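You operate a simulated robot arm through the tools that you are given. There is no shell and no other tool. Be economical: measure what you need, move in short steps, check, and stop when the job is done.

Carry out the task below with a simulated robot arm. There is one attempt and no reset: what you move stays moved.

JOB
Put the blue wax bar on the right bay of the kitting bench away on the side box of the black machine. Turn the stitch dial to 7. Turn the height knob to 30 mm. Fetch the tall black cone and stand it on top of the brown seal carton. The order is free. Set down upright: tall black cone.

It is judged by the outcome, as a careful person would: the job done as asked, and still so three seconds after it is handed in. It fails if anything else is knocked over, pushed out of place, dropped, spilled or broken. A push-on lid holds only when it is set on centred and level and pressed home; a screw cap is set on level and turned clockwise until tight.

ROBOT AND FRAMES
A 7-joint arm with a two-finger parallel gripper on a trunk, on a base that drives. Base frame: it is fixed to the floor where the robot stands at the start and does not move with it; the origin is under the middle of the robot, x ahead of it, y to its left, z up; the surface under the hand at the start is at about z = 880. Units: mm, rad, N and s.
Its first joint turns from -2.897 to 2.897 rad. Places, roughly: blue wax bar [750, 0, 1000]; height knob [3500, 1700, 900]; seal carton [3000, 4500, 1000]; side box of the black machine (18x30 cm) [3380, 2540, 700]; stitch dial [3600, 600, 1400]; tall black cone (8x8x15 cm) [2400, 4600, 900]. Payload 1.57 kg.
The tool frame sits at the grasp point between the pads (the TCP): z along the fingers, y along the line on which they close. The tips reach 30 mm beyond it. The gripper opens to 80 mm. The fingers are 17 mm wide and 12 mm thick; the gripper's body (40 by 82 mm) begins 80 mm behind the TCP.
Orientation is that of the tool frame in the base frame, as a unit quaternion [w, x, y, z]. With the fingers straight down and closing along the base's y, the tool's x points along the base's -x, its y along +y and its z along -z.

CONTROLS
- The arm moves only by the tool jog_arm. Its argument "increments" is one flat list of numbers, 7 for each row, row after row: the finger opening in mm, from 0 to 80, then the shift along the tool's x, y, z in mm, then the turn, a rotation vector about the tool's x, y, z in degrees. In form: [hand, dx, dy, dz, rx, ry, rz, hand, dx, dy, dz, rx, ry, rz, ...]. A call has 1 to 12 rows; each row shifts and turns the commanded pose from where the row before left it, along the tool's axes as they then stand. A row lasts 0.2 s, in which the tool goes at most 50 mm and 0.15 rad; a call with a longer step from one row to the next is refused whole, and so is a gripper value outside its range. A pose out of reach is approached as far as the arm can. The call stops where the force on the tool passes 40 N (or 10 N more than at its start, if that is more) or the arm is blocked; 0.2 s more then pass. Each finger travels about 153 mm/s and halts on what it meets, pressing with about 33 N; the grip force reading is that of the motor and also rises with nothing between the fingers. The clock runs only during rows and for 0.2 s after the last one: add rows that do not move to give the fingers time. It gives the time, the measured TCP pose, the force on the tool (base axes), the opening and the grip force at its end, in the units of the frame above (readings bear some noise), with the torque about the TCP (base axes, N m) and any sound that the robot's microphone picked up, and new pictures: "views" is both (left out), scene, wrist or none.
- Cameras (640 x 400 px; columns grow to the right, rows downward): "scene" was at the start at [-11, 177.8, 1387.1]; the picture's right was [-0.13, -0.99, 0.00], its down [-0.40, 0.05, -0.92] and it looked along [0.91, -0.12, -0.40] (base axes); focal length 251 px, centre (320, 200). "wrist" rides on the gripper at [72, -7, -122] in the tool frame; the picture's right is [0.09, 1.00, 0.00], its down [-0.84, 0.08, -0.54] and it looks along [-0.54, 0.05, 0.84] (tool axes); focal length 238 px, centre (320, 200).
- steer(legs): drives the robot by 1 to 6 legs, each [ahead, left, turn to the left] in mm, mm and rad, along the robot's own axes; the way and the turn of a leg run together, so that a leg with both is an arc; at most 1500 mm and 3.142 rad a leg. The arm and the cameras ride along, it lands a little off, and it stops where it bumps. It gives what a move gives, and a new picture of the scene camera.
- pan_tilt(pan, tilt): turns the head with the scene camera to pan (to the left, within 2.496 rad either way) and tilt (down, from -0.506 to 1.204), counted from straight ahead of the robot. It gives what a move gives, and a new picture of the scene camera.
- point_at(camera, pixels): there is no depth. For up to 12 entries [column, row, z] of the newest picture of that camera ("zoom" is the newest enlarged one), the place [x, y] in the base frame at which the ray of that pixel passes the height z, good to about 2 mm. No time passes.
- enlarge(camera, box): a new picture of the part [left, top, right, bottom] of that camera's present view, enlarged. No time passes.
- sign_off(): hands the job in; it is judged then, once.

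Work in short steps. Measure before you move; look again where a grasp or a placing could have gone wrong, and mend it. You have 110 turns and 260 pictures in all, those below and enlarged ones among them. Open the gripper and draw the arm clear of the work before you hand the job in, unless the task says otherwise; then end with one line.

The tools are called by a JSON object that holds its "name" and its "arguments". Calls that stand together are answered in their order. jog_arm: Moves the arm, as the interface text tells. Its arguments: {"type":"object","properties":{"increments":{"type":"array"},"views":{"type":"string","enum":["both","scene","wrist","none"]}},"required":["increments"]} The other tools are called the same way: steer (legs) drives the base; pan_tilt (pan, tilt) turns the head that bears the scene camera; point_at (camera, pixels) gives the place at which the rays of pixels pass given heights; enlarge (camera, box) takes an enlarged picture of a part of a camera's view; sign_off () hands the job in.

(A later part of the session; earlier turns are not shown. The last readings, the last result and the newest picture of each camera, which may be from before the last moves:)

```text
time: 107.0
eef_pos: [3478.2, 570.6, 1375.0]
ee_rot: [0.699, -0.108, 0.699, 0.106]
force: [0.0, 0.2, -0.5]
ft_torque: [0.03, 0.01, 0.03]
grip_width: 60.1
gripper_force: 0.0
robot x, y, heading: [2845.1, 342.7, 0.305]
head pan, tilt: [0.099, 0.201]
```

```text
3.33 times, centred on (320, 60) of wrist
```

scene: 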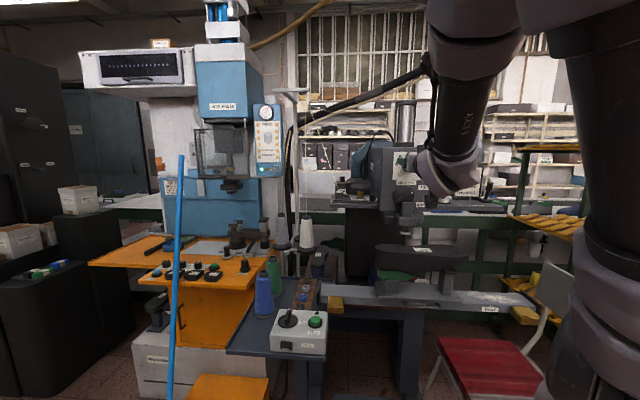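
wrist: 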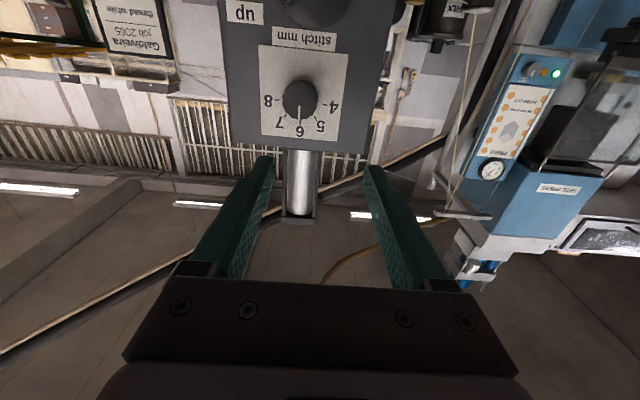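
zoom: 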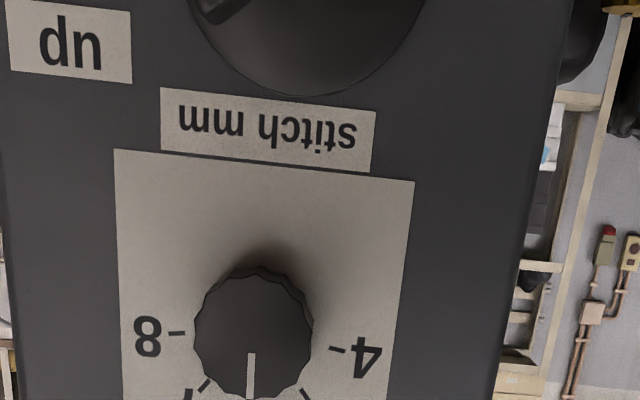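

Knob front triangulated at (3614, 588, 1351): 135 mm ahead, 24 right, 24 below. I align and advance 60 mm.

{"name": "jog_arm", "arguments": {"increments": [66, 24, -23.5, 0, 0, 0, 0, 66, 0, 0, 30, 0, 0, 0, 66, 0, 0, 30, 0, 0, 0, 66, 0, 0, 0, 0, 0, 0], "views": "wrist"}}

{"name": "enlarge", "arguments": {"camera": "wrist", "box": [240, 60, 400, 180]}}

```text
time: 108.0
eef_pos: [3556.2, 579.0, 1363.1]
ee_rot: [0.699, -0.108, 0.698, 0.107]
force: [0.1, -0.4, 0.0]
ft_torque: [0.0, 0.0, -0.04]
grip_width: 65.9
gripper_force: 0.1
out of reach, approached as far as the arm can: row 1
robot x, y, heading: [2845.8, 345.3, 0.305]
head pan, tilt: [0.099, 0.201]
```

wrist: 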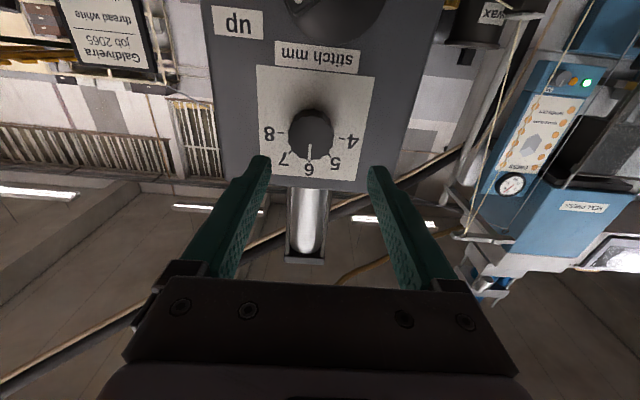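

```text
3.33 times, centred on (320, 120) of wrist
```

zoom: 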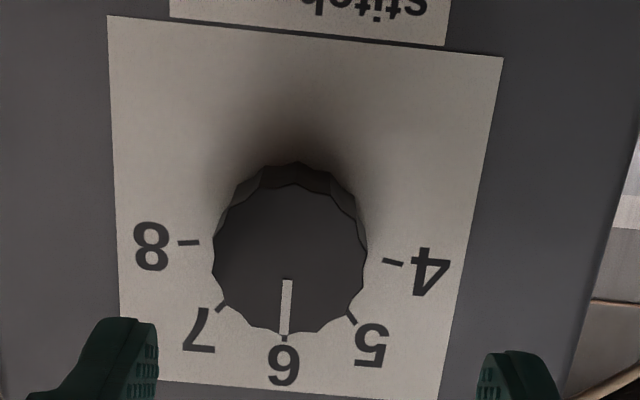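

The knob is now 58 ahead, 8 right, 13 below. I correct and check the pose.

{"name": "jog_arm", "arguments": {"increments": [66, 13, -8.5, 0, 0, 0, 0, 66, 0, 0, 15, 0, 0, 0, 66, 0, 0, 0, 0, 0, 0], "views": "wrist"}}

{"name": "enlarge", "arguments": {"camera": "wrist", "box": [240, 80, 400, 200]}}

```text
time: 108.8
eef_pos: [3572.4, 573.7, 1349.7]
ee_rot: [0.699, -0.109, 0.699, 0.107]
force: [-0.6, -0.2, 0.0]
ft_torque: [0.01, -0.02, 0.0]
grip_width: 65.9
gripper_force: 0.2
robot x, y, heading: [2849.6, 344.6, 0.312]
head pan, tilt: [0.099, 0.201]
```

wrist: 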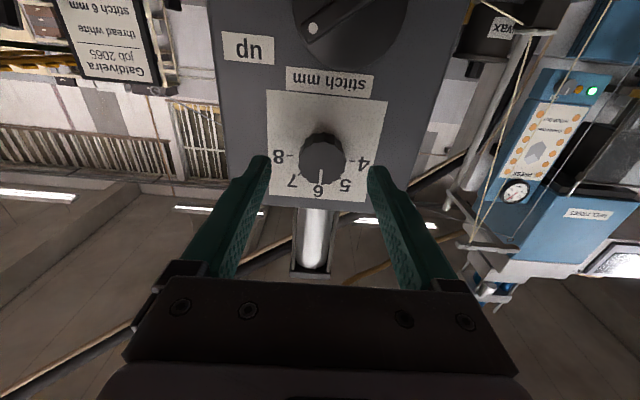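

```text
3.33 times, centred on (320, 140) of wrist
```

zoom: 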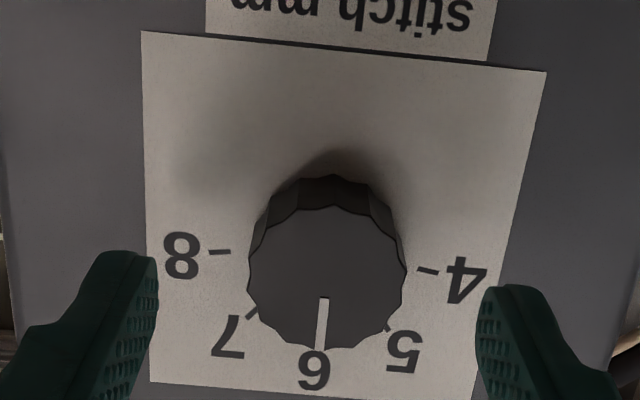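

Aligned within about 1 mm. I advance 26 mm and close on the knob.

{"name": "jog_arm", "arguments": {"increments": [66, 0, 0, 13, 0, 0, 0, 66, 0, 0, 13, 0, 0, 0, 66, 0, 0, 0, 0, 0, 0, 40, 0, 0, 0, 0, 0, 0, 0, 0, 0, 0, 0, 0, 0, 0, 0, 0, 0, 0, 0, 0], "views": "wrist"}}

{"name": "enlarge", "arguments": {"camera": "wrist", "box": [240, 100, 400, 220]}}

```text
time: 110.2
eef_pos: [3597.8, 584.9, 1349.2]
ee_rot: [0.699, -0.109, 0.699, 0.109]
force: [-0.4, 7.7, -0.7]
ft_torque: [-0.01, -0.03, 1.06]
grip_width: 36.0
gripper_force: 42.8
robot x, y, heading: [2842.6, 343.8, 0.307]
head pan, tilt: [0.099, 0.201]
```

wrist: 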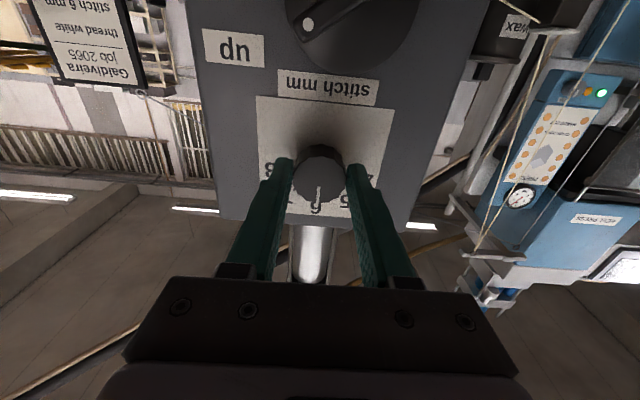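

```text
3.33 times, centred on (320, 160) of wrist
```

zoom: 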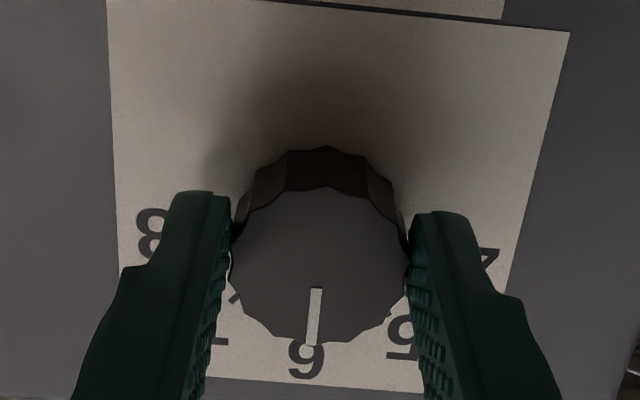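

Gripped at 36 mm. I turn +45°.

{"name": "jog_arm", "arguments": {"increments": [0, 0, 0, 0, 0, 0, 7.5, 0, 0, 0, 0, 0, 0, 7.5, 0, 0, 0, 0, 0, 0, 7.5, 0, 0, 0, 0, 0, 0, 7.5, 0, 0, 0, 0, 0, 0, 7.5, 0, 0, 0, 0, 0, 0, 7.5, 0, 0, 0, 0, 0, 0, 0], "views": "wrist"}}

{"name": "enlarge", "arguments": {"camera": "wrist", "box": [240, 100, 400, 220]}}

```text
time: 111.8
eef_pos: [3596.8, 585.9, 1348.9]
ee_rot: [0.604, 0.165, 0.687, 0.369]
force: [-14.7, 29.8, 2.8]
ft_torque: [-0.13, 0.17, 1.58]
grip_width: 36.0
gripper_force: 42.5
robot x, y, heading: [2846.6, 343.9, 0.305]
head pan, tilt: [0.099, 0.201]
```

wrist: 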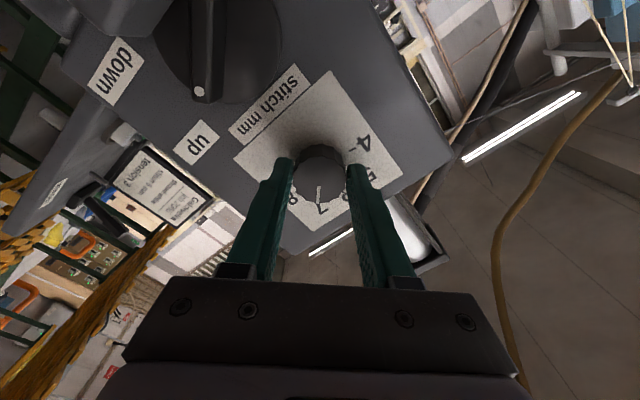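

```text
3.33 times, centred on (320, 160) of wrist
```

zoom: 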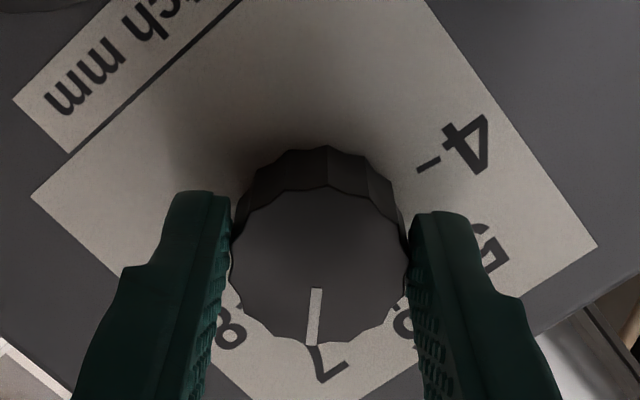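

The frontal view shows the marks are 40° apart, so I've gone about 5° too far. I turn back 5°, release and back off to check.

{"name": "jog_arm", "arguments": {"increments": [0, 0, 0, 0, 0, 0, -5, 0, 0, 0, 0, 0, 0, 0, 40, 0, 0, 0, 0, 0, 0, 66, 0, 0, 0, 0, 0, 0, 66, 0, 0, -13, 0, 0, 0, 66, 0, 0, -30, 0, 0, 0, 66, 0, 0, -30, 0, 0, 0, 66, 0, 0, 0, 0, 0, -8, 66, 0, 0, 0, 0, 0, -8, 66, 0, 0, 0, 0, 0, -8, 66, 0, 0, 0, 0, 0, -8, 66, 0, 0, 0, 0, 0, -8], "views": "wrist"}}

{"name": "enlarge", "arguments": {"camera": "wrist", "box": [260, 70, 380, 160]}}

{"name": "enlarge", "arguments": {"camera": "scene", "box": [370, 130, 450, 200]}}

```text
time: 114.4
eef_pos: [3529.5, 559.3, 1349.7]
ee_rot: [0.699, -0.109, 0.699, 0.107]
force: [0.4, 0.2, 0.4]
ft_torque: [0.0, -0.01, 0.01]
grip_width: 66.2
gripper_force: 0.1
robot x, y, heading: [2842.9, 346.3, 0.309]
head pan, tilt: [0.099, 0.201]
```

wrist: 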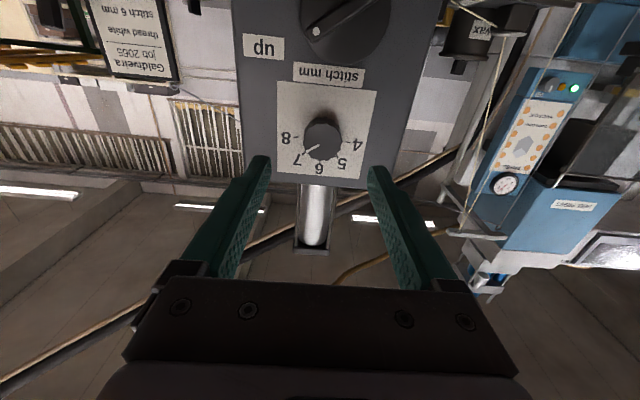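

```text
4.44 times, centred on (320, 115) of wrist
```

zoom: 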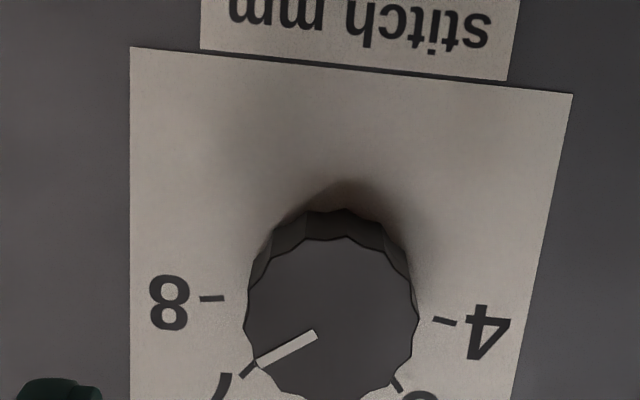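

```text
5.71 times, centred on (410, 165) of scene
```

zoom: 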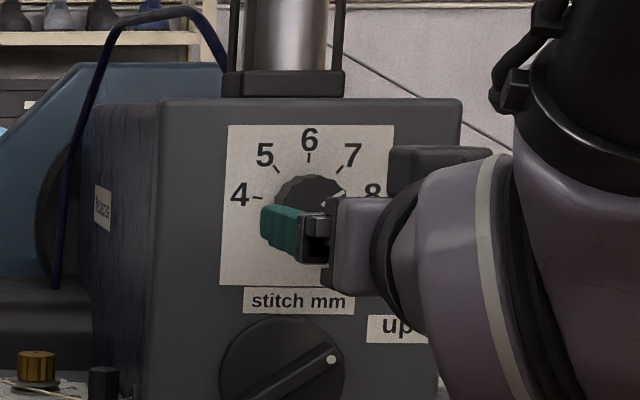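

The pointer looks past 7. I zoom closer to judge it.

{"name": "enlarge", "arguments": {"camera": "wrist", "box": [290, 110, 360, 165]}}

{"name": "enlarge", "arguments": {"camera": "scene", "box": [395, 145, 430, 180]}}

```text
7.27 times, centred on (325, 138) of wrist
```

zoom: 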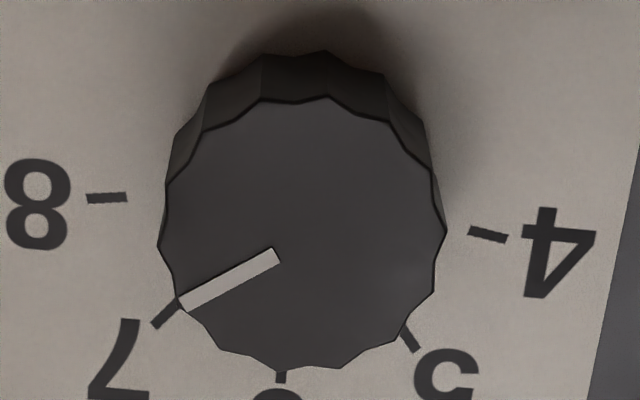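

```text
11.43 times, centred on (412, 162) of scene
```

zoom: 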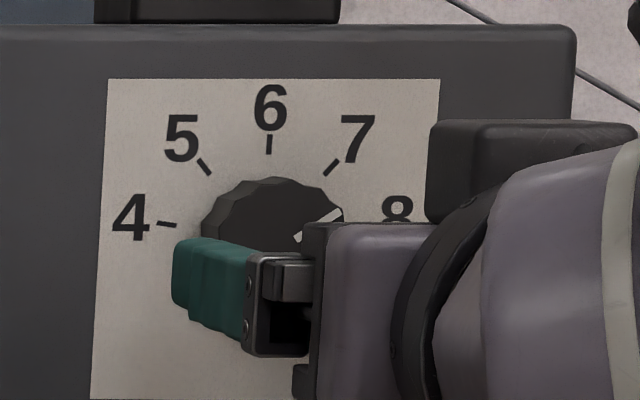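

The pointer sits at about 57°, so the release dragged it past 7 (40°): the hand was ~1.7 mm off axis under side load. I realign, regrip, and read forces.

{"name": "jog_arm", "arguments": {"increments": [66, -1, 1.8, 0, 0, 0, 0, 66, 0, 0, 30, 0, 0, 0, 66, 0, 0, 30, 0, 0, 0, 66, 0, 0, 13, 0, 0, 0, 66, 0, 0, 0, 0, 0, 0, 40, 0, 0, 0, 0, 0, 0, 0, 0, 0, 0, 0, 0, 0, 0, 0, 0, 0, 0, 0, 0], "views": "wrist"}}

{"name": "enlarge", "arguments": {"camera": "wrist", "box": [270, 120, 370, 200]}}

```text
time: 116.2
eef_pos: [3597.5, 584.2, 1350.3]
ee_rot: [0.699, -0.109, 0.699, 0.108]
force: [0.5, 4.7, 0.4]
ft_torque: [-0.03, 0.09, 0.5]
grip_width: 36.4
gripper_force: 43.0
robot x, y, heading: [2844.3, 345.2, 0.302]
head pan, tilt: [0.099, 0.201]
```

wrist: 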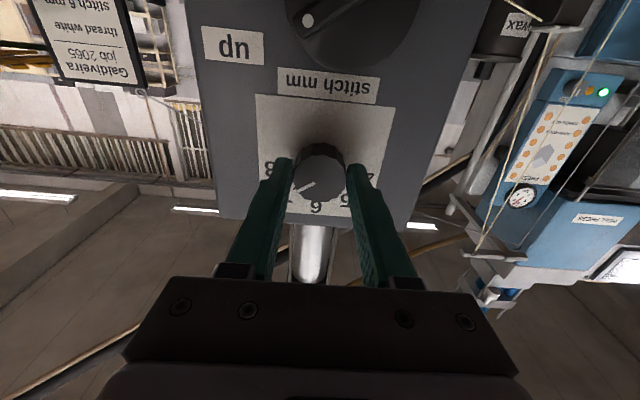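

```text
5.00 times, centred on (320, 160) of wrist
```

zoom: 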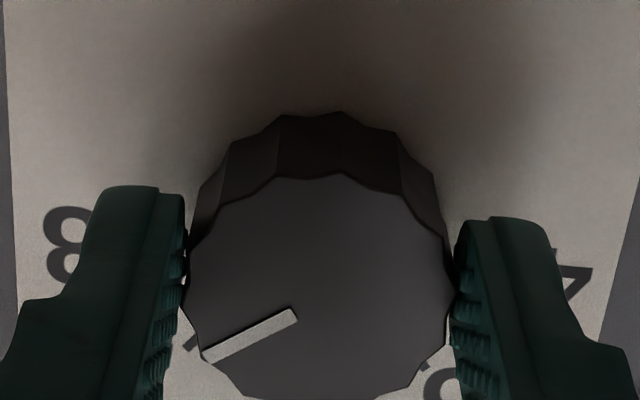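

Now I turn back 17° and read the load.

{"name": "jog_arm", "arguments": {"increments": [0, 0, 0.7, 0, 0, 0, -6, 0, 0, 0, 0, 0, 0, -6, 0, 0, 0, 0, 0, 0, -5, 0, 0, 0, 0, 0, 0, 0], "views": "wrist"}}

{"name": "enlarge", "arguments": {"camera": "wrist", "box": [270, 120, 370, 200]}}

```text
time: 117.2
eef_pos: [3598.9, 583.3, 1351.3]
ee_rot: [0.707, -0.21, 0.675, 0.002]
force: [10.6, -1.2, 2.9]
ft_torque: [-0.01, 0.22, -0.02]
grip_width: 36.3
gripper_force: 43.0
robot x, y, heading: [2844.5, 348.0, 0.304]
head pan, tilt: [0.099, 0.201]
```

wrist: 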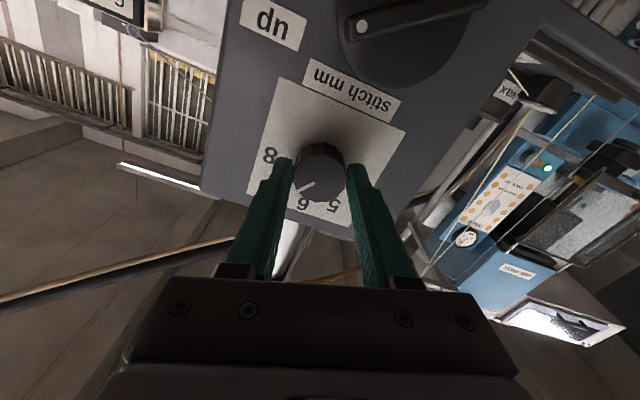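

```text
5.00 times, centred on (320, 160) of wrist
```

zoom: 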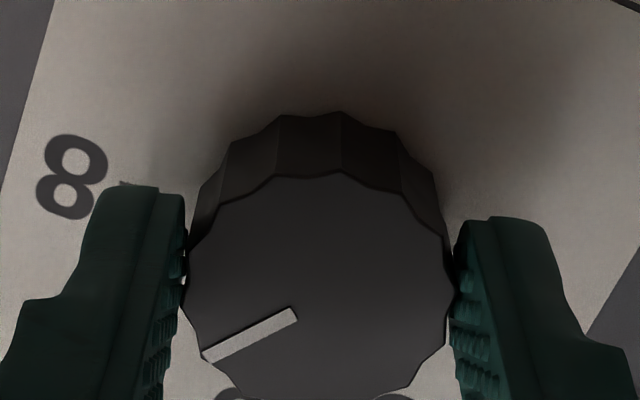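

Side load is now small. I release gently, then back straight off and check.

{"name": "jog_arm", "arguments": {"increments": [38, 0, -0.5, 0, 0, 0, 0, 40, 0, 0, 0, 0, 0, 0, 44, 0, 0, 0, 0, 0, 0, 54, 0, 0, 0, 0, 0, 0, 66, 0, 0, 0, 0, 0, 0, 66, 0, 0, -13, 0, 0, 0, 66, 0, 0, -30, 0, 0, 0, 66, 0, 0, -30, 0, 0, 0, 66, 0, 0, 0, 0, 0, 8.5, 66, 0, 0, 0, 0, 0, 8.5], "views": "wrist"}}

{"name": "enlarge", "arguments": {"camera": "wrist", "box": [290, 110, 360, 165]}}

{"name": "enlarge", "arguments": {"camera": "scene", "box": [395, 145, 430, 180]}}

```text
time: 119.4
eef_pos: [3526.7, 562.4, 1350.0]
ee_rot: [0.699, -0.106, 0.699, 0.108]
force: [0.6, -0.2, 0.8]
ft_torque: [0.02, 0.02, -0.02]
grip_width: 66.1
gripper_force: 0.0
robot x, y, heading: [2843.6, 344.8, 0.307]
head pan, tilt: [0.099, 0.201]
```

wrist: 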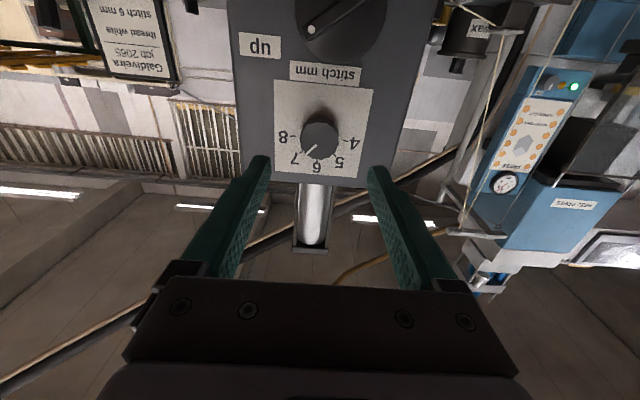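

```text
7.27 times, centred on (325, 138) of wrist
```

zoom: 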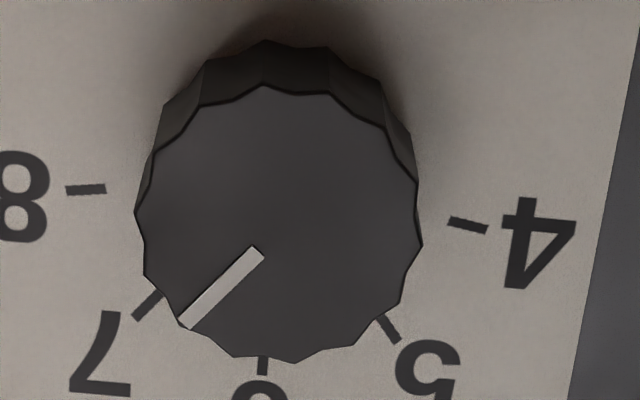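

```text
11.43 times, centred on (412, 162) of scene
```

zoom: 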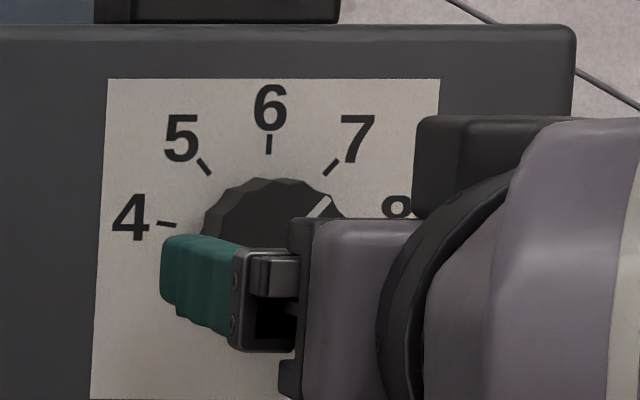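

The pointer is parallel to the 7 mark: dial done. I back away, then turn the tool down again.

{"name": "steer", "arguments": {"legs": [[-160, 0, 0]]}}

{"name": "jog_arm", "arguments": {"increments": [40, 0, 0, -40, 0, 8.2, 0, 40, 0, 0, 0, 0, 8.2, 0, 40, 0, 0, 0, 0, 8.2, 0, 40, 0, 0, 0, 0, 8.2, 0, 40, 0, 0, 0, 0, 8.2, 0, 40, 0, 0, 0, 0, 8.2, 0, 40, 0, 0, 0, 0, 8.2, 0, 40, 0, 0, 0, 0, 8.2, 0, 40, 0, 0, 0, 0, 8.2, 0, 40, 0, 0, 0, 0, 8.2, 0, 40, 0, 0, 0, 0, 8, 0], "views": "none"}}

{"name": "steer", "arguments": {"legs": [[0, 1480, 0], [0, 1400, 0], [0, 900, 0]]}}

{"name": "pan_tilt", "arguments": {"pan": 0.2, "tilt": 0.35}}

```text
time: 120.8
eef_pos: [3376.8, 515.2, 1350.3]
ee_rot: [0.699, -0.109, 0.699, 0.107]
force: [-0.7, 0.1, -0.1]
ft_torque: [0.03, -0.02, -0.02]
grip_width: 65.6
gripper_force: 0.0
robot x, y, heading: [2693.4, 298.6, 0.305]
head pan, tilt: [0.099, 0.201]
```

scene: 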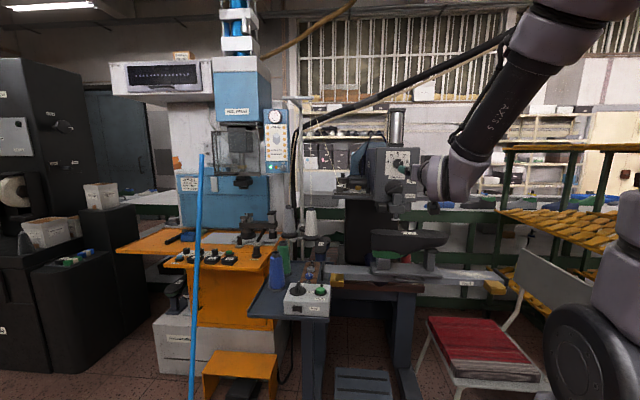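

```text
time: 123.2
eef_pos: [3338.6, 503.6, 1351.9]
ee_rot: [0.0, -0.152, 0.988, -0.001]
force: [-0.4, 0.0, 0.5]
ft_torque: [-0.01, -0.03, 0.01]
grip_width: 40.1
gripper_force: 0.2
robot x, y, heading: [2694.0, 297.6, 0.303]
head pan, tilt: [0.099, 0.201]
```

```text
time: 141.6
eef_pos: [2135.6, 4135.6, 1350.4]
ee_rot: [0.0, -0.167, 0.986, -0.001]
force: [-0.5, -0.4, 0.0]
ft_torque: [-0.01, 0.04, 0.04]
grip_width: 40.0
gripper_force: 0.1
robot x, y, heading: [1495.2, 3915.0, 0.335]
head pan, tilt: [0.099, 0.201]
```

scene: 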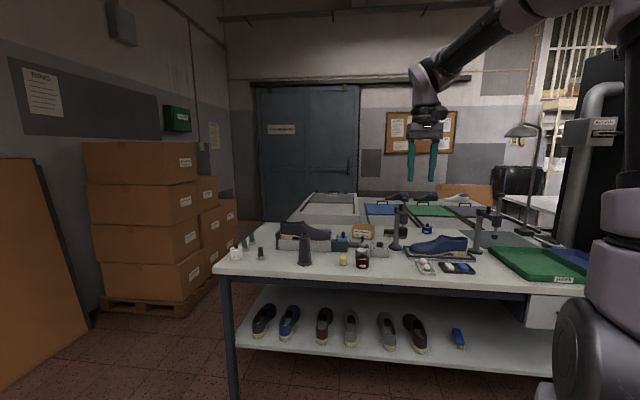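

```text
time: 142.3
eef_pos: [2135.5, 4134.5, 1351.4]
ee_rot: [0.0, -0.167, 0.986, 0.0]
force: [-0.4, 0.4, 0.1]
ft_torque: [0.01, -0.01, -0.02]
grip_width: 39.9
gripper_force: 0.1
robot x, y, heading: [1500.6, 3908.9, 0.34]
head pan, tilt: [0.201, 0.351]
```

scene: 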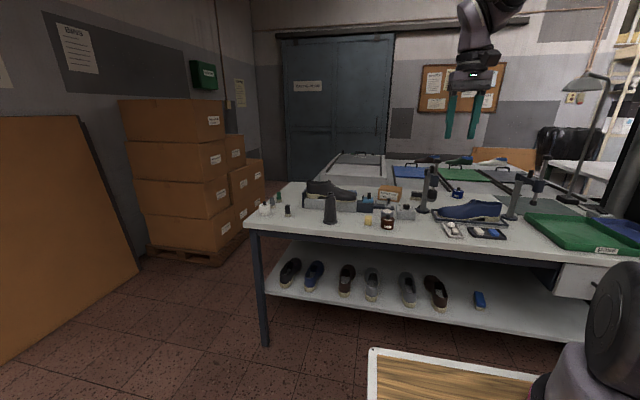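

The black cone stands at (330,208) on the white table; a small brown carton is near (388,193). I zoom in.

{"name": "enlarge", "arguments": {"camera": "scene", "box": [250, 150, 430, 250]}}

{"name": "enlarge", "arguments": {"camera": "scene", "box": [370, 170, 450, 230]}}

{"name": "point_at", "arguments": {"camera": "scene", "pixels": [[330, 223, 850], [388, 203, 850], [265, 346, 0], [250, 229, 850], [560, 265, 850]]}}

```text
3.56 times, centred on (340, 200) of scene
```

zoom: 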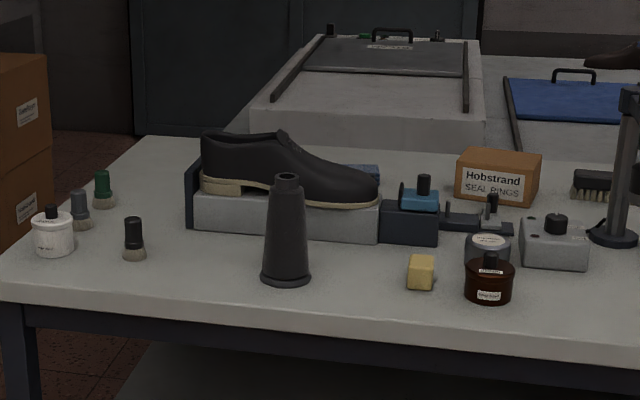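

```text
6.67 times, centred on (410, 200) of scene
```

zoom: 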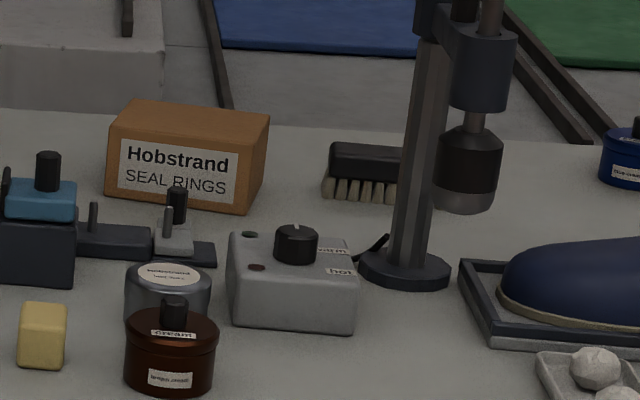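

```text
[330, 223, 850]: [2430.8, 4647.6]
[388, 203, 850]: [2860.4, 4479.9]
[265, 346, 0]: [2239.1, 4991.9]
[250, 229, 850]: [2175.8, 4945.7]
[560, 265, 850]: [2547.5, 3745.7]
```

The carton is labelled SEAL RINGS, near (2870,4480); the cone near (2431,4648). At the start the robot stood 320 mm from a bench edge, so I can move up 500 ahead and 150 left here.

{"name": "steer", "arguments": {"legs": [[0, 150, 0], [500, 0, 0]]}}

{"name": "pan_tilt", "arguments": {"pan": 0.0, "tilt": 0.55}}

```text
time: 146.2
eef_pos: [2567.3, 4453.7, 1350.1]
ee_rot: [-0.001, -0.17, 0.985, -0.001]
force: [-0.9, -0.2, 0.5]
ft_torque: [0.02, -0.01, -0.01]
grip_width: 39.8
gripper_force: 0.1
robot x, y, heading: [1930.1, 4225.9, 0.344]
head pan, tilt: [0.201, 0.351]
```

scene: 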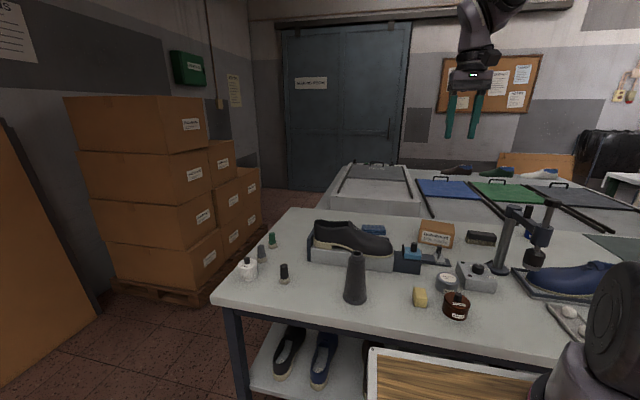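

```text
time: 147.0
eef_pos: [2568.2, 4452.7, 1349.2]
ee_rot: [0.001, -0.169, 0.986, -0.001]
force: [0.2, -0.5, 0.4]
ft_torque: [-0.01, 0.02, -0.01]
grip_width: 40.0
gripper_force: 0.1
robot x, y, heading: [1928.6, 4226.8, 0.345]
head pan, tilt: [0.0, 0.55]
```

scene: 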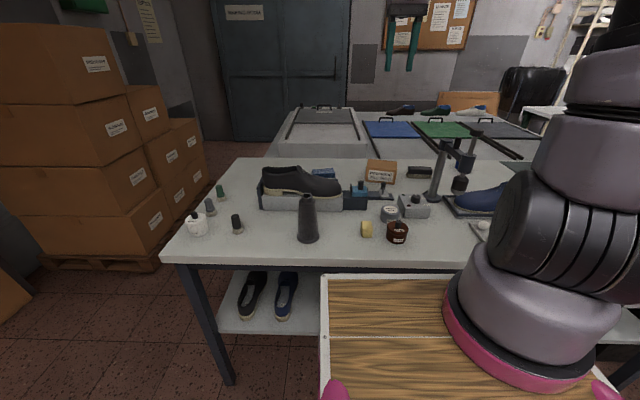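

I measure the cone, carton and table edge at candidate heights.

{"name": "point_at", "arguments": {"camera": "scene", "pixels": [[308, 240, 850], [308, 240, 820], [308, 197, 1000], [175, 258, 850], [300, 262, 850], [430, 262, 850], [381, 182, 850], [381, 182, 820], [325, 275, 900], [308, 234, 850]]}}

{"name": "enlarge", "arguments": {"camera": "scene", "box": [250, 150, 440, 260]}}

```text
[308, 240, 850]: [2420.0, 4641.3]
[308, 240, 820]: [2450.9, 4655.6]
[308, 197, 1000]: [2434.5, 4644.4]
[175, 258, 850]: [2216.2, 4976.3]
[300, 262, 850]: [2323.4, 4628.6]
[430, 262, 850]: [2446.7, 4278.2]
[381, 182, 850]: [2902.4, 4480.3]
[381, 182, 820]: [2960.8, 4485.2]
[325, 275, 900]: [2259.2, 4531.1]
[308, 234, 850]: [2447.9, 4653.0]
```

```text
3.37 times, centred on (345, 205) of scene
```

zoom: 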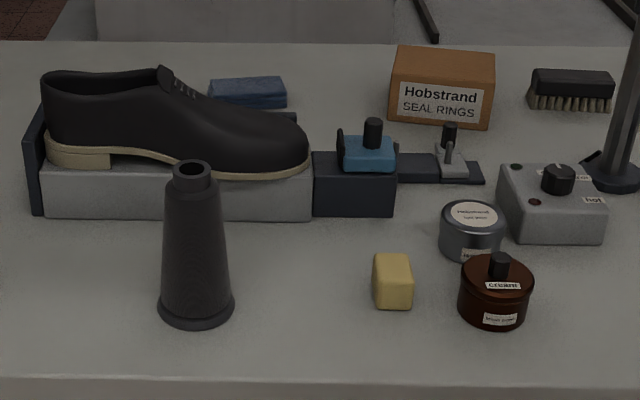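

Next I bring the hand above the cone at z≈1180 to measure it with the wrist camera.

{"name": "jog_arm", "arguments": {"increments": [80, 12, 46, 0, 0, 0, 0, 80, 12, 46, 0, 0, 0, 0, 80, 12, 46, 0, 0, 0, 0, 80, 12, 46, 0, 0, 0, 0, 80, 12, 46, 0, 0, 0, 0, 80, 0, 0, 42, 0, 0, 0, 80, 0, 0, 42, 0, 0, 0, 80, 0, 0, 42, 0, 0, 0, 80, 0, 0, 42, 0, 0, 0]}}

```text
time: 149.0
eef_pos: [2433.1, 4650.4, 1184.2]
ee_rot: [0.0, -0.17, 0.985, -0.001]
force: [-0.2, -0.5, -0.2]
ft_torque: [-0.01, -0.05, 0.03]
grip_width: 80.3
gripper_force: 0.0
robot x, y, heading: [1929.7, 4224.4, 0.339]
head pan, tilt: [0.0, 0.55]
```

scene: 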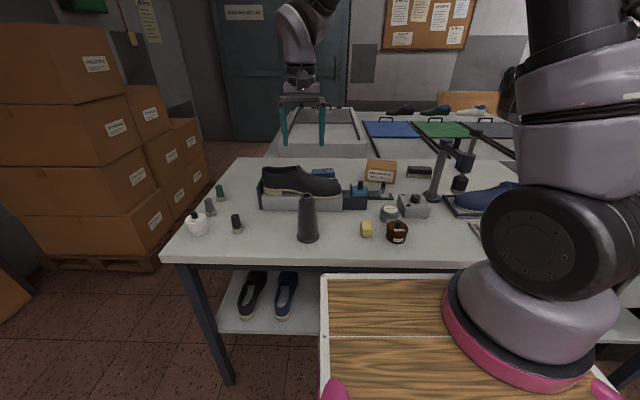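
wrist: 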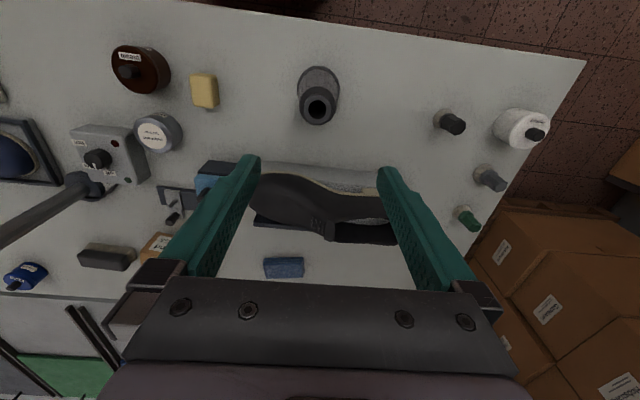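

{"name": "enlarge", "arguments": {"camera": "wrist", "box": [270, 50, 370, 140]}}

{"name": "point_at", "arguments": {"camera": "wrist", "pixels": [[317, 106, 1020], [317, 106, 1000], [320, 82, 860], [320, 82, 880], [320, 82, 850], [157, 247, 930], [157, 247, 910]]}}

```text
4.44 times, centred on (320, 95) of wrist
```

zoom: 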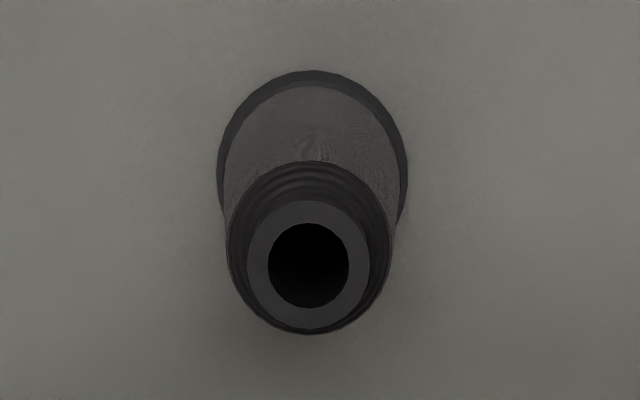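

```text
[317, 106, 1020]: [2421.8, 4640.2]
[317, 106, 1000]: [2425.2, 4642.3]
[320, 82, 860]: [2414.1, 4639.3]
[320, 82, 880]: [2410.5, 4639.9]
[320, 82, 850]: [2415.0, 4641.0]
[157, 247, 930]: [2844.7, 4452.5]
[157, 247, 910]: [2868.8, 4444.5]
```

The cone axis is 10 mm behind and 5 mm right of the TCP. I correct and descend to TCP z≈958, then look.

{"name": "jog_arm", "arguments": {"increments": [80, 10, -4.7, 0, 0, 0, 0, 80, 0, 0, 45, 0, 0, 0, 80, 0, 0, 45, 0, 0, 0, 80, 0, 0, 45, 0, 0, 0], "views": "wrist"}}

```text
time: 150.0
eef_pos: [2426.1, 4643.7, 1045.9]
ee_rot: [0.0, -0.169, 0.986, -0.001]
force: [0.0, 0.1, -0.4]
ft_torque: [0.02, 0.0, -0.03]
grip_width: 79.8
gripper_force: 0.1
robot x, y, heading: [1930.4, 4225.5, 0.339]
head pan, tilt: [0.0, 0.55]
```

wrist: 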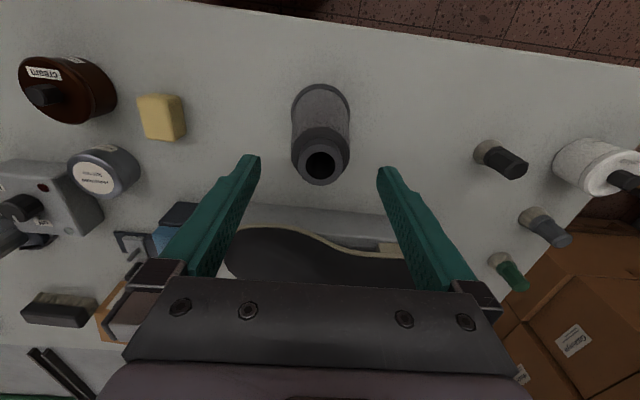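

Cone top centred at (320,164), top z≈1006. I descend 88 mm more and close.

{"name": "jog_arm", "arguments": {"increments": [80, 0, 0, 44, 0, 0, 0, 80, 0, 0, 44, 0, 0, 0, 80, 0, 0, 0, 0, 0, 0, 40, 0, 0, 0, 0, 0, 0, 0, 0, 0, 0, 0, 0, 0, 0, 0, 0, 0, 0, 0, 0], "views": "both"}}

```text
time: 151.4
eef_pos: [2425.6, 4643.0, 958.3]
ee_rot: [0.001, -0.169, 0.986, -0.001]
force: [0.4, -1.0, 0.3]
ft_torque: [0.02, 0.0, -0.01]
grip_width: 58.2
gripper_force: 32.6
robot x, y, heading: [1929.7, 4225.4, 0.347]
head pan, tilt: [0.0, 0.55]
```

scene: 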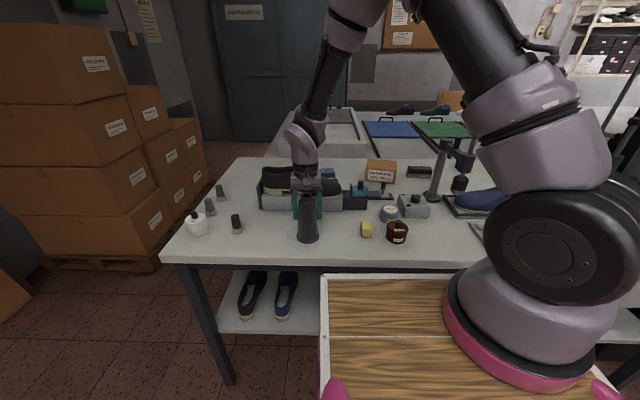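
wrist: 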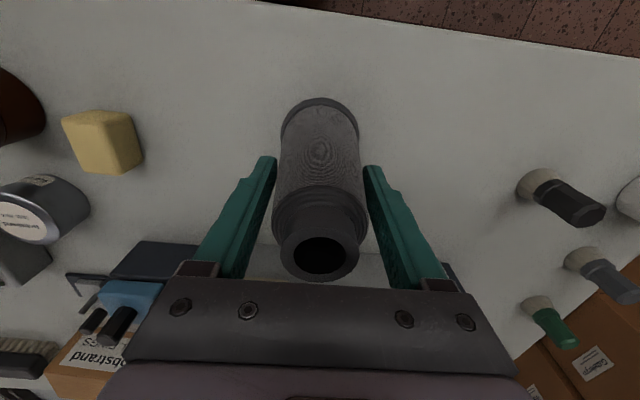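

Gripped at 58 mm. I lift 200 mm and verify.

{"name": "jog_arm", "arguments": {"increments": [0, 0, 0, -10, 0, 0, 0, 0, 0, 0, -30, 0, 0, 0, 0, 0, 0, -40, 0, 0, 0, 0, 0, 0, -40, 0, 0, 0, 0, 0, 0, -40, 0, 0, 0, 0, 0, 0, -40, 0, 0, 0]}}

{"name": "enlarge", "arguments": {"camera": "scene", "box": [330, 140, 450, 220]}}

```text
time: 152.8
eef_pos: [2427.2, 4643.2, 1159.6]
ee_rot: [-0.002, -0.168, 0.986, -0.001]
force: [0.5, -0.4, -2.0]
ft_torque: [-0.09, 0.04, 0.01]
grip_width: 58.0
gripper_force: 32.5
robot x, y, heading: [1926.8, 4221.8, 0.343]
head pan, tilt: [0.0, 0.55]
```

scene: 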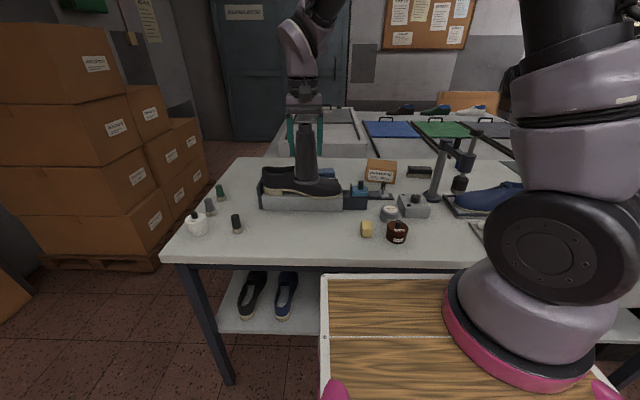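
wrist: 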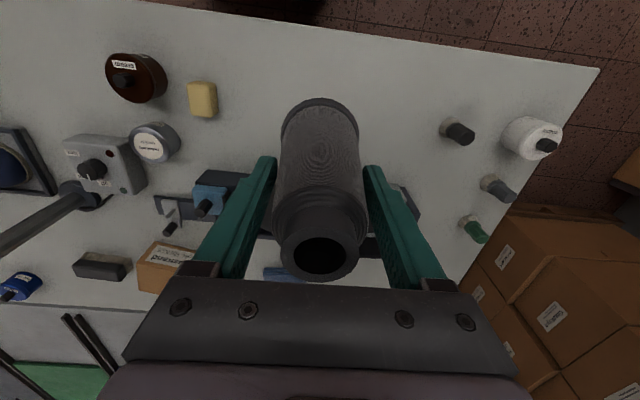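

```text
5.00 times, centred on (390, 180) of scene
```

zoom: 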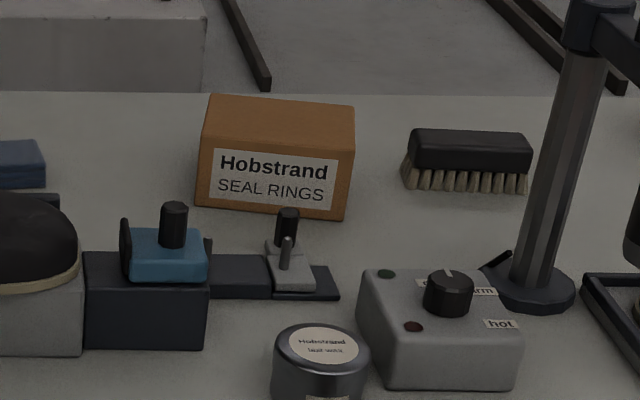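

Cone held. I measure the carton's corners with bottom z 857 and various top heights.

{"name": "point_at", "arguments": {"camera": "zoom", "pixels": [[195, 207, 857], [343, 220, 857], [201, 138, 920], [201, 138, 930], [347, 152, 920], [347, 152, 930], [211, 94, 920], [211, 94, 930], [355, 106, 920], [355, 106, 930]]}}

{"name": "enlarge", "arguments": {"camera": "wrist", "box": [110, 210, 250, 310]}}

```text
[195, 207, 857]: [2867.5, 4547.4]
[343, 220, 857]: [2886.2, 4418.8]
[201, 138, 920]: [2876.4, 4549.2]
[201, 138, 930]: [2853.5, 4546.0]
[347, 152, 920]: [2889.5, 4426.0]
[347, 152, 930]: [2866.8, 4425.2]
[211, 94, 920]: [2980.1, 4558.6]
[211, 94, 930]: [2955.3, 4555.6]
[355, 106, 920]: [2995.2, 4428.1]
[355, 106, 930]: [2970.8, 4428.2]
```

```text
4.00 times, centred on (180, 260) of wrist
```

zoom: 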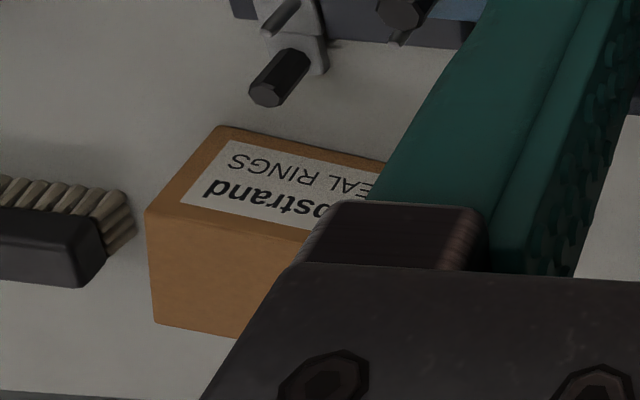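

Carton top is about 130 x 100 mm centred at (2929, 4490), z≈923. I drive 120 mm nearer to bring it within reach.

{"name": "steer", "arguments": {"legs": [[120, 0, 0]]}}

{"name": "enlarge", "arguments": {"camera": "scene", "box": [340, 160, 460, 240]}}

```text
time: 154.0
eef_pos: [2541.8, 4684.0, 1159.9]
ee_rot: [0.0, -0.169, 0.986, 0.0]
force: [-0.2, 0.1, -3.5]
ft_torque: [-0.02, 0.01, 0.0]
grip_width: 58.1
gripper_force: 33.0
robot x, y, heading: [2044.0, 4268.8, 0.349]
head pan, tilt: [0.0, 0.55]
```

scene: 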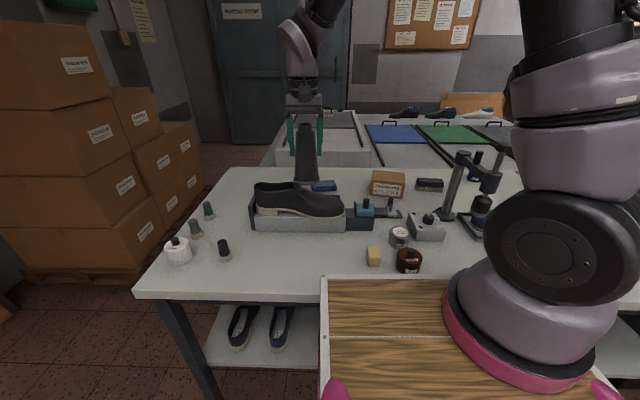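

```text
5.00 times, centred on (400, 200) of scene
```

zoom: 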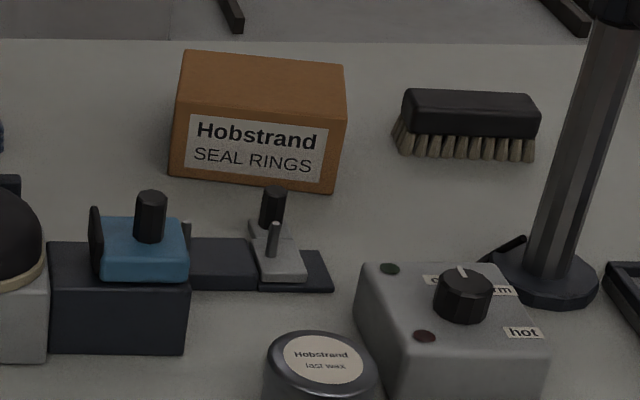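

{"name": "point_at", "arguments": {"camera": "zoom", "pixels": [[169, 176, 857], [333, 193, 857], [175, 97, 923], [340, 114, 923], [186, 49, 923], [344, 65, 923], [263, 82, 923]]}}

```text
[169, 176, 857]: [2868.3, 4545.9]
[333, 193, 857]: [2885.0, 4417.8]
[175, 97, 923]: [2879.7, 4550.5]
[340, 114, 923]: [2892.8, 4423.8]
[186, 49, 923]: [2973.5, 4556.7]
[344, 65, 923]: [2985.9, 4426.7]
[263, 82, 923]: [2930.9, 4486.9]
```

Target TCP above (2928, 4487). I raise 40 mm and traverse over.

{"name": "jog_arm", "arguments": {"increments": [0, 0, 0, -40, 0, 0, 0, 0, -33.2, -34.9, 0, 0, 0, 0, 0, -33.2, -34.9, 0, 0, 0, 0, 0, -33.2, -34.9, 0, 0, 0, 0, 0, -33.2, -34.9, 0, 0, 0, 0, 0, -33.2, -34.9, 0, 0, 0, 0, 0, -33.2, -34.9, 0, 0, 0, 0, 0, -33.2, -34.9, 0, 0, 0, 0, 0, -33.2, -34.9, 0, 0, 0, 0, 0, -33.2, -34.9, 0, 0, 0, 0, 0, 0, 0, 40, 0, 0, 0]}}

{"name": "enlarge", "arguments": {"camera": "scene", "box": [330, 100, 450, 240]}}

```text
time: 156.4
eef_pos: [2931.7, 4486.4, 1157.4]
ee_rot: [0.0, -0.17, 0.985, 0.0]
force: [-1.1, -0.6, -2.1]
ft_torque: [0.03, -0.01, -0.02]
grip_width: 57.8
gripper_force: 33.4
robot x, y, heading: [2046.9, 4265.6, 0.344]
head pan, tilt: [0.0, 0.55]
```

scene: 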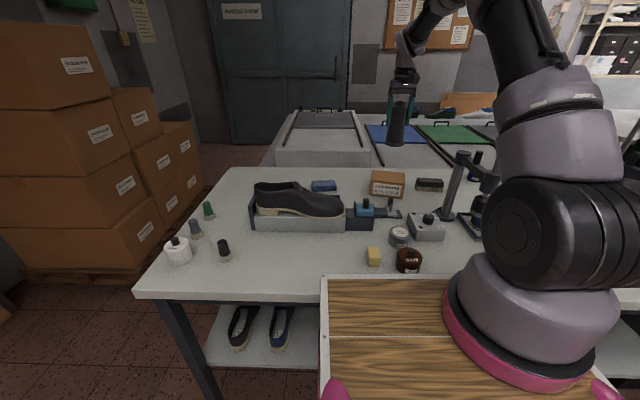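
wrist: 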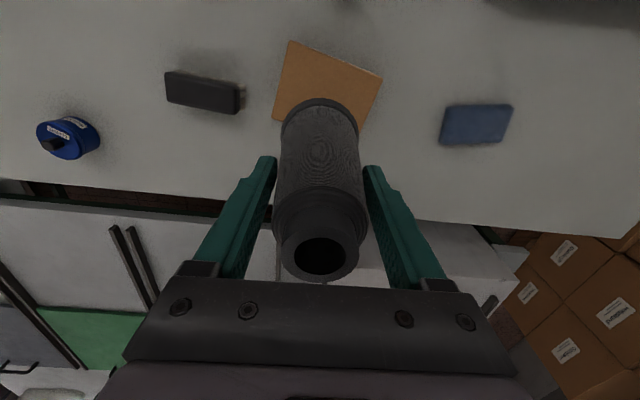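

```text
2.86 times, centred on (390, 170) of scene
```

zoom: 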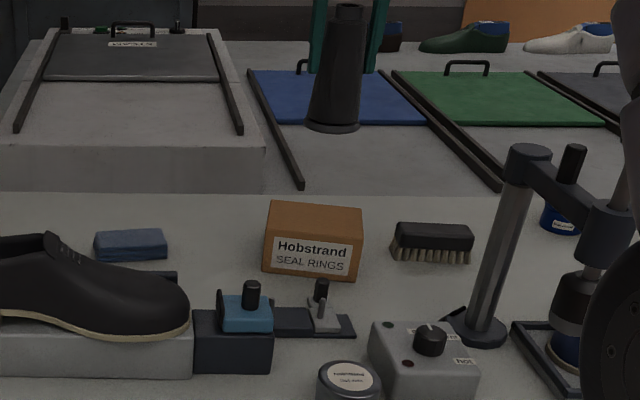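

{"name": "point_at", "arguments": {"camera": "wrist", "pixels": [[290, 41, 925], [382, 77, 925], [272, 119, 925], [358, 137, 925]]}}

{"name": "enlarge", "arguments": {"camera": "wrist", "box": [250, 20, 400, 150]}}

```text
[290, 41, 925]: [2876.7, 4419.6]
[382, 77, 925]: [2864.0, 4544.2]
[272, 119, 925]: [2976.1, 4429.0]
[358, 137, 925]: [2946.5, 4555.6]
```

```text
3.08 times, centred on (325, 85) of wrist
```

zoom: 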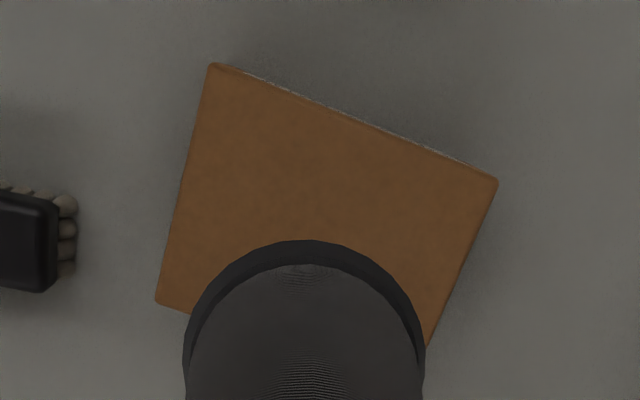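

Centre by both cameras about (2924, 4487). I shift 7 mm back and lower to about 1042.

{"name": "jog_arm", "arguments": {"increments": [0, 7, 2.5, 0, 0, 0, 0, 0, 0, 0, 40, 0, 0, 0, 0, 0, 0, 40, 0, 0, 0, 0, 0, 0, 25, 0, 0, 0, 0, 0, 0, 10, 0, 0, 0]}}

{"name": "enlarge", "arguments": {"camera": "scene", "box": [350, 130, 430, 210]}}

```text
time: 157.6
eef_pos: [2923.2, 4487.6, 1043.6]
ee_rot: [0.001, -0.169, 0.986, 0.0]
force: [0.2, 0.4, -2.1]
ft_torque: [-0.05, 0.02, 0.02]
grip_width: 57.9
gripper_force: 32.9
robot x, y, heading: [2047.0, 4269.7, 0.343]
head pan, tilt: [0.0, 0.55]
```

scene: 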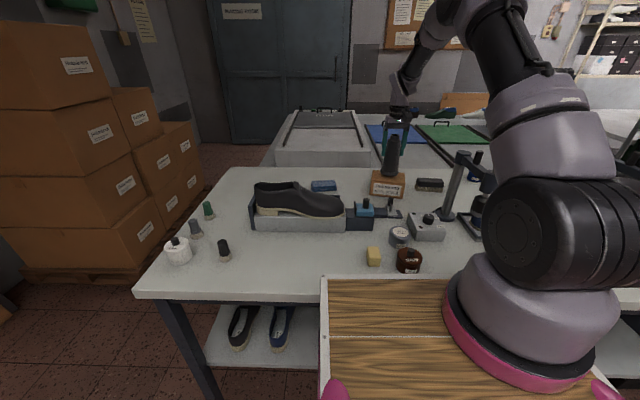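
wrist: 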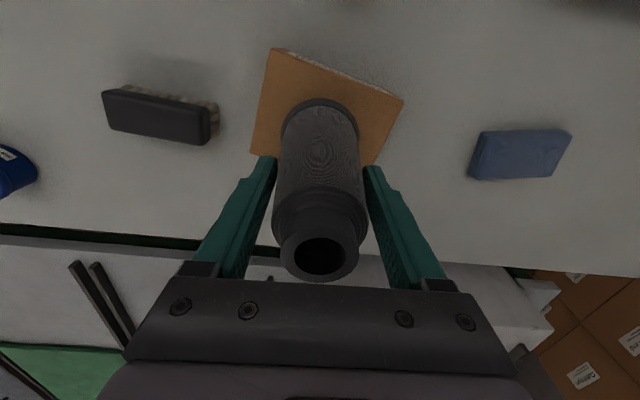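

```text
5.00 times, centred on (390, 170) of scene
```

zoom: 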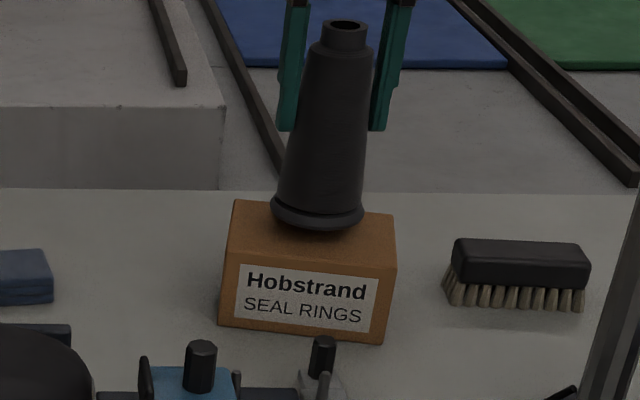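

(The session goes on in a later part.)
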